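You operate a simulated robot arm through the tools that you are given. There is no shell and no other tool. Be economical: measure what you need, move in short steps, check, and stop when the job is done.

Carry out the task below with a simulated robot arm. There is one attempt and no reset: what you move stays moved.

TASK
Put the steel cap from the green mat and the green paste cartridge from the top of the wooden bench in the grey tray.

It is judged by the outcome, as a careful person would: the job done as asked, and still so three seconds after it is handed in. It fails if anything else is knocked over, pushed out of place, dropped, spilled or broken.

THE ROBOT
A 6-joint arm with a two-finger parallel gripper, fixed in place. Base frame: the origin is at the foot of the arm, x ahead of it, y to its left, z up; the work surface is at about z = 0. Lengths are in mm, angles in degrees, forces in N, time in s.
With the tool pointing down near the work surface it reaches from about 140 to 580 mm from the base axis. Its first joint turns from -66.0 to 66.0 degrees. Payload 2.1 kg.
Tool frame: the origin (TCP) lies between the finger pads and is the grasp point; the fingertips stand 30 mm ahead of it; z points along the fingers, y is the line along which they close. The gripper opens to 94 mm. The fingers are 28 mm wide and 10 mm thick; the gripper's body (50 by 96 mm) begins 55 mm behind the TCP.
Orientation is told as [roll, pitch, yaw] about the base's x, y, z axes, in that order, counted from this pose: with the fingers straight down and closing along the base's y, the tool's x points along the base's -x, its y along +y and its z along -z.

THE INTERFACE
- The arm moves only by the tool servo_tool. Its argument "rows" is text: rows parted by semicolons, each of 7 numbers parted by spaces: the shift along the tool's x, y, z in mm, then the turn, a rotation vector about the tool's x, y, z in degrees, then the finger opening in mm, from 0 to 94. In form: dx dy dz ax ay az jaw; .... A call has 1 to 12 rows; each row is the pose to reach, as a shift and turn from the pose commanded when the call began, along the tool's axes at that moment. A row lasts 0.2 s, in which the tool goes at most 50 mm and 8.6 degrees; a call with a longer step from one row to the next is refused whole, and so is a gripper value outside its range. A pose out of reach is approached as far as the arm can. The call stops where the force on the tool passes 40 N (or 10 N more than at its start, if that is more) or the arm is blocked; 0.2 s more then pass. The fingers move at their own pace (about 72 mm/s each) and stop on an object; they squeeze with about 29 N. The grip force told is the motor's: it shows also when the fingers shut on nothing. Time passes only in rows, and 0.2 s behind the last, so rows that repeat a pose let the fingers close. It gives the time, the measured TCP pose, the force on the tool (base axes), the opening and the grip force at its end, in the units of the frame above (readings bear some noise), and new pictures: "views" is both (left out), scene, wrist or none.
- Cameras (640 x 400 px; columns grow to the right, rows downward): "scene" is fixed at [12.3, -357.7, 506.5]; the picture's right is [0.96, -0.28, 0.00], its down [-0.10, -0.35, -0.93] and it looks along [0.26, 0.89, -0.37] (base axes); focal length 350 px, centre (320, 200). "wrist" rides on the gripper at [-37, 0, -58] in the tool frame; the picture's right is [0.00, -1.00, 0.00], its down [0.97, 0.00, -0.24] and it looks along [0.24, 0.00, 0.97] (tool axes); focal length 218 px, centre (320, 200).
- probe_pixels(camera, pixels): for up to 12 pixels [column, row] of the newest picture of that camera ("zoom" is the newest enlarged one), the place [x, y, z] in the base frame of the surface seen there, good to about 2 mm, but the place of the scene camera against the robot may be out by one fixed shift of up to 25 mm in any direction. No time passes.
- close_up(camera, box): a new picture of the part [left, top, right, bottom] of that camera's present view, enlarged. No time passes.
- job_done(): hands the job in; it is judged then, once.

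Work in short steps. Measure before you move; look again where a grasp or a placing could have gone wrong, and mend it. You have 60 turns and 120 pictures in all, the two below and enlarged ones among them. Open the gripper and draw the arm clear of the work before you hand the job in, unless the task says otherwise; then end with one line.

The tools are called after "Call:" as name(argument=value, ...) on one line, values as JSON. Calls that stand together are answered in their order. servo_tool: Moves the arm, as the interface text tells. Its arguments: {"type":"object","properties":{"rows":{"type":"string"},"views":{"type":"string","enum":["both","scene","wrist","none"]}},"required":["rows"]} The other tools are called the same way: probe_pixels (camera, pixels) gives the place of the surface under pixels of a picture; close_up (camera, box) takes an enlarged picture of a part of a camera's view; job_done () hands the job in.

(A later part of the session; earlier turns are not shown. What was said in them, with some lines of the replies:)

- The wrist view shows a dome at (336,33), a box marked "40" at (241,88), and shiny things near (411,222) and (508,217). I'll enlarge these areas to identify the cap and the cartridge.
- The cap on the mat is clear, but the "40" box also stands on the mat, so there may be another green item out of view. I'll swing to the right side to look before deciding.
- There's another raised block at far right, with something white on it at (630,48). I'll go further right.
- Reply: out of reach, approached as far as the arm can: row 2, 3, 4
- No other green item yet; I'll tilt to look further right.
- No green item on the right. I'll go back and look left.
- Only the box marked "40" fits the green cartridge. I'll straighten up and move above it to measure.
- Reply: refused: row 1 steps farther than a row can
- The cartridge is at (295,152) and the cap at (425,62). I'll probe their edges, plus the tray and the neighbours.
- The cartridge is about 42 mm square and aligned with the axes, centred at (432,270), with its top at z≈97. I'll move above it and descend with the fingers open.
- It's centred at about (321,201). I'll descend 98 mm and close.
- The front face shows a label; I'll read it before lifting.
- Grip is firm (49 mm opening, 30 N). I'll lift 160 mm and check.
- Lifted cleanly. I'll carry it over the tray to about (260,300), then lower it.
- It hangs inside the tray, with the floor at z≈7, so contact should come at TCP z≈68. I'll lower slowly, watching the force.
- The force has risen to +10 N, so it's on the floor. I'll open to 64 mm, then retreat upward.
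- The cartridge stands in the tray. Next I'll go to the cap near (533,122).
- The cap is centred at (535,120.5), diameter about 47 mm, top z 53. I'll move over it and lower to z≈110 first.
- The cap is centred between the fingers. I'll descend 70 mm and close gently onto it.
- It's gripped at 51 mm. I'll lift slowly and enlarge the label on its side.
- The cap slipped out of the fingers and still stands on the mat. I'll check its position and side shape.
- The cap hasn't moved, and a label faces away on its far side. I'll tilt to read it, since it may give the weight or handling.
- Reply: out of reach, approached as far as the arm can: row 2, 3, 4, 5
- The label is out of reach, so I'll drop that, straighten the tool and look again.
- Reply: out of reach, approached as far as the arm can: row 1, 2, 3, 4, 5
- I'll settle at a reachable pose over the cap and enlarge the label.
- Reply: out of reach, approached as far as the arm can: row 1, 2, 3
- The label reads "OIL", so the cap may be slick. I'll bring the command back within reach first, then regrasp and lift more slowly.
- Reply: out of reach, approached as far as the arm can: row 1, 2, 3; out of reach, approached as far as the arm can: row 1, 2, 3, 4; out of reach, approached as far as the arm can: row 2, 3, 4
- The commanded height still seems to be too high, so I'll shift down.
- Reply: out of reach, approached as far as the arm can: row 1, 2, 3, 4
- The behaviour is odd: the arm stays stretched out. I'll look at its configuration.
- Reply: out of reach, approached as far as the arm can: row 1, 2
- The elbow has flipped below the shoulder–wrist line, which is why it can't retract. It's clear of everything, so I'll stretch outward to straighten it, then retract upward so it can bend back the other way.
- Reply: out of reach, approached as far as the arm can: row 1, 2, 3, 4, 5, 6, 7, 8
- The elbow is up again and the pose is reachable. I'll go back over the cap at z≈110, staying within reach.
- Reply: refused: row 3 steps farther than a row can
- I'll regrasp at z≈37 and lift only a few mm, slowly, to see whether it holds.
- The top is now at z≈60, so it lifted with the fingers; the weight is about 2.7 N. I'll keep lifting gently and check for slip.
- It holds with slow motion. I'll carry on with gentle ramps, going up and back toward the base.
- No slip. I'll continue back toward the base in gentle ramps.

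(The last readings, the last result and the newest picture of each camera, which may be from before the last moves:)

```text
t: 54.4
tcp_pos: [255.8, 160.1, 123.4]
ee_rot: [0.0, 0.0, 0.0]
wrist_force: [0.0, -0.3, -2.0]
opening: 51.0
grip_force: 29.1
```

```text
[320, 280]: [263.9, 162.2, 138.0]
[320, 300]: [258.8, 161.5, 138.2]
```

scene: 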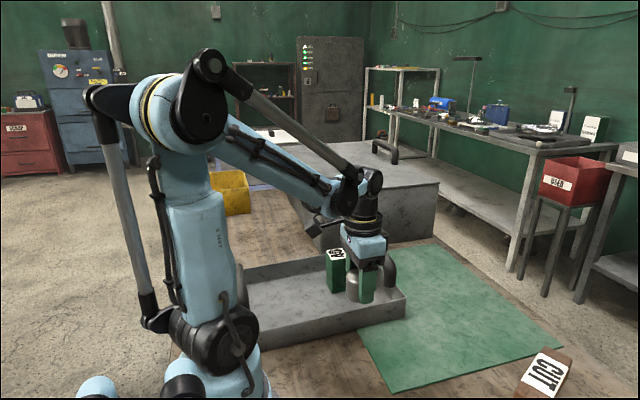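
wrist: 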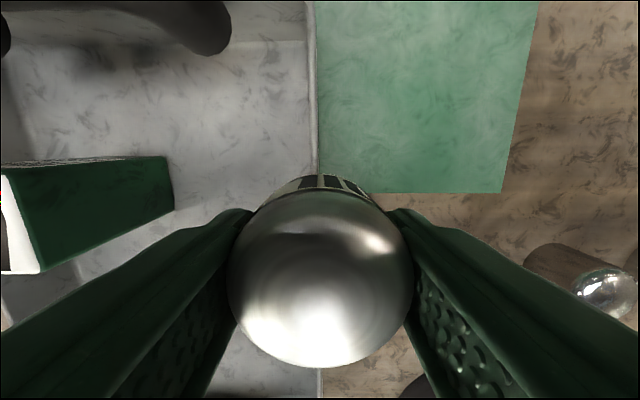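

Still held. Final lateral leg to (172,240).

Call:
servo_tool(rows="1.7 1.6 0 0 0 0 0; 5.9 5.6 0 0 0 0 0; 13.4 12.8 0 0 0 0 0; 23.5 22.4 0 0 0 0 0; 35.3 33.6 0 0 0 0 0; 47 44.8 0 0 0 0 0; 58.8 56 0 0 0 0 0; 68.9 65.6 0 0 0 0 0; 76.4 72.8 0 0 0 0 0; 81.5 77.6 0 0 0 0 0; 84 80 0 0 0 0 0; 84 80 0 0 0 0 0", views="wrist")

Call:
probe_pixels(camera="wrist", pixels=[[320, 280], [320, 300], [320, 120], [450, 120], [500, 200], [560, 150], [200, 100]])

```text
t: 57.0
tcp_pos: [171.4, 241.0, 122.4]
ee_rot: [0.0, -0.1, 0.0]
wrist_force: [-0.8, 0.0, -1.9]
opening: 50.9
grip_force: 28.8
```

wrist: 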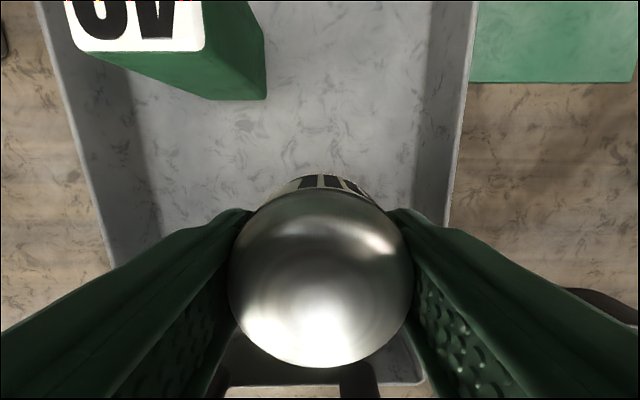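

```text
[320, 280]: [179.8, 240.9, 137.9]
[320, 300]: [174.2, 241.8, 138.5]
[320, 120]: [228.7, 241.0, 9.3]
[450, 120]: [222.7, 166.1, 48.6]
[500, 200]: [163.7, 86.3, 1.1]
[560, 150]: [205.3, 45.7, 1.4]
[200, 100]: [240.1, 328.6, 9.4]
```

Inside the tray with clearance. I'll lower gently to just above the floor (contact expected at TCP z≈41).

Call:
servo_tool(rows="0 0 1.5 0 0 0 0; 0 0 5 0 0 0 0; 0 0 12 0 0 0 0; 0 0 21 0 0 0 0; 0 0 32 0 0 0 0; 0 0 42 0 0 0 0; 0 0 53 0 0 0 0; 0 0 62 0 0 0 0; 0 0 69 0 0 0 0; 0 0 73 0 0 0 0; 0 0 76 0 0 0 0; 0 0 76 0 0 0 0", views="none")

Call:
servo_tool(rows="0 0 1 0 0 0 0; 0 0 2 0 0 0 0; 0 0 3 0 0 0 0; 0 0 4 0 0 0 0; 0 0 4 0 0 0 0", views="none")

```text
t: 59.6
tcp_pos: [172.6, 240.3, 46.7]
ee_rot: [-0.1, -0.2, 0.0]
wrist_force: [-0.4, 0.3, -1.4]
opening: 50.8
grip_force: 28.8
```

```text
t: 60.8
tcp_pos: [172.0, 240.7, 43.2]
ee_rot: [0.0, -0.1, 0.0]
wrist_force: [-1.0, -0.2, -2.2]
opening: 50.8
grip_force: 29.0
```

Call:
servo_tool(rows="0 0 0.5 0 0 0 0; 0 0 1 0 0 0 0; 0 0 1.5 0 0 0 0; 0 0 1.5 0 0 0 0", views="none")

```text
t: 61.8
tcp_pos: [171.6, 240.9, 41.1]
ee_rot: [-0.1, -0.1, 0.0]
wrist_force: [0.1, 0.0, -0.4]
opening: 51.3
grip_force: 29.2
```

Call:
servo_tool(rows="0 0 0.5 0 0 0 0; 0 0 1 0 0 0 0; 0 0 1 0 0 0 0", views="wrist")

Call:
probe_pixels(camera="wrist", pixels=[[320, 280], [320, 300], [320, 140]])

```text
t: 62.6
tcp_pos: [172.0, 239.9, 41.1]
ee_rot: [0.0, -0.1, 0.0]
wrist_force: [-1.8, -0.1, 14.6]
opening: 50.7
grip_force: 29.6
```

wrist: 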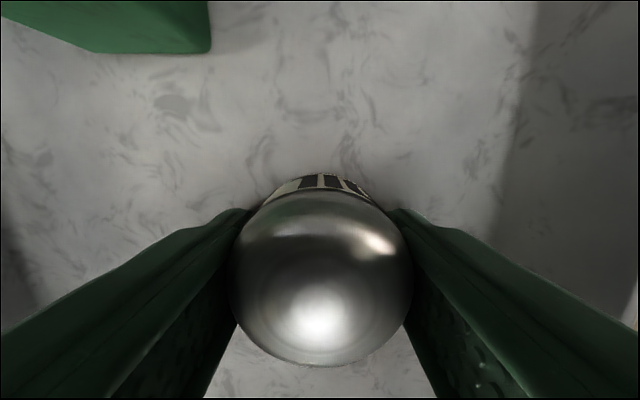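

```text
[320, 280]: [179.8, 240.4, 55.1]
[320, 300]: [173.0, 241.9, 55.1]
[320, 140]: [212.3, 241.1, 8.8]
```

The force reads +14.6 N, so the cap is down on the tray floor. I'll open to 66 mm and withdraw straight up.

Call:
servo_tool(rows="0 0 -0.5 0 0 0 54; 0 0 -0.5 0 0 0 66; 0 0 -0.5 0 0 0 66; 0 0 -20 0 0 0 66; 0 0 -50 0 0 0 66; 0 0 -90 0 0 0 66; 0 0 -130 0 0 0 66; 0 0 -170 0 0 0 66; 0 0 -210 0 0 0 66; 0 0 -250 0 0 0 66; -30 0 -260 0 0 0 66", views="both")

```text
t: 65.0
tcp_pos: [201.1, 241.3, 301.7]
ee_rot: [-0.1, -0.1, 0.0]
wrist_force: [-0.8, 1.1, -0.2]
opening: 66.1
grip_force: 0.1
```

scene: 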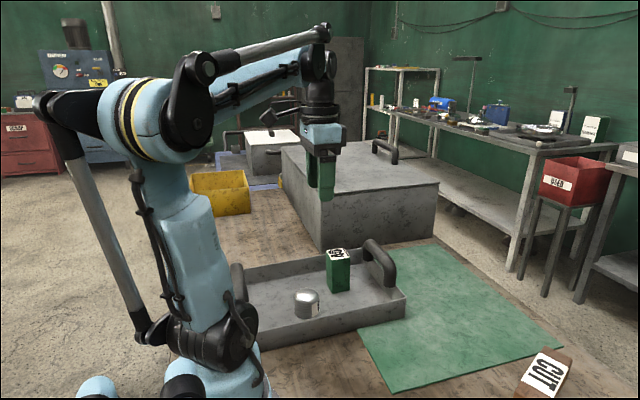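
wrist: 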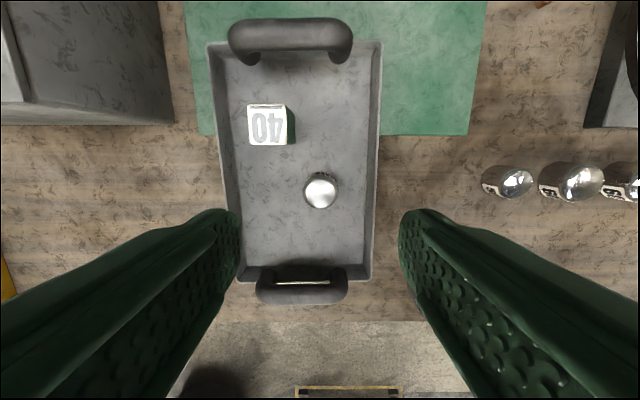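

Both items stand upright in the tray at (268,125) and (321,190). The other objects look undisturbed, and the open gripper is well above the work.

Call:
job_done()

```text
The job is handed in.
```

The steel cap and the green paste cartridge are both standing upright in the grey tray. I took the green box marked "40 / FOUR DOSES" to be the cartridge: it stood on the green mat, and I found no other green item on the bench. The cap slipped from the gripper on the first lift but stayed on the mat, and a second, slower lift held. The last pictures show nothing else moved.
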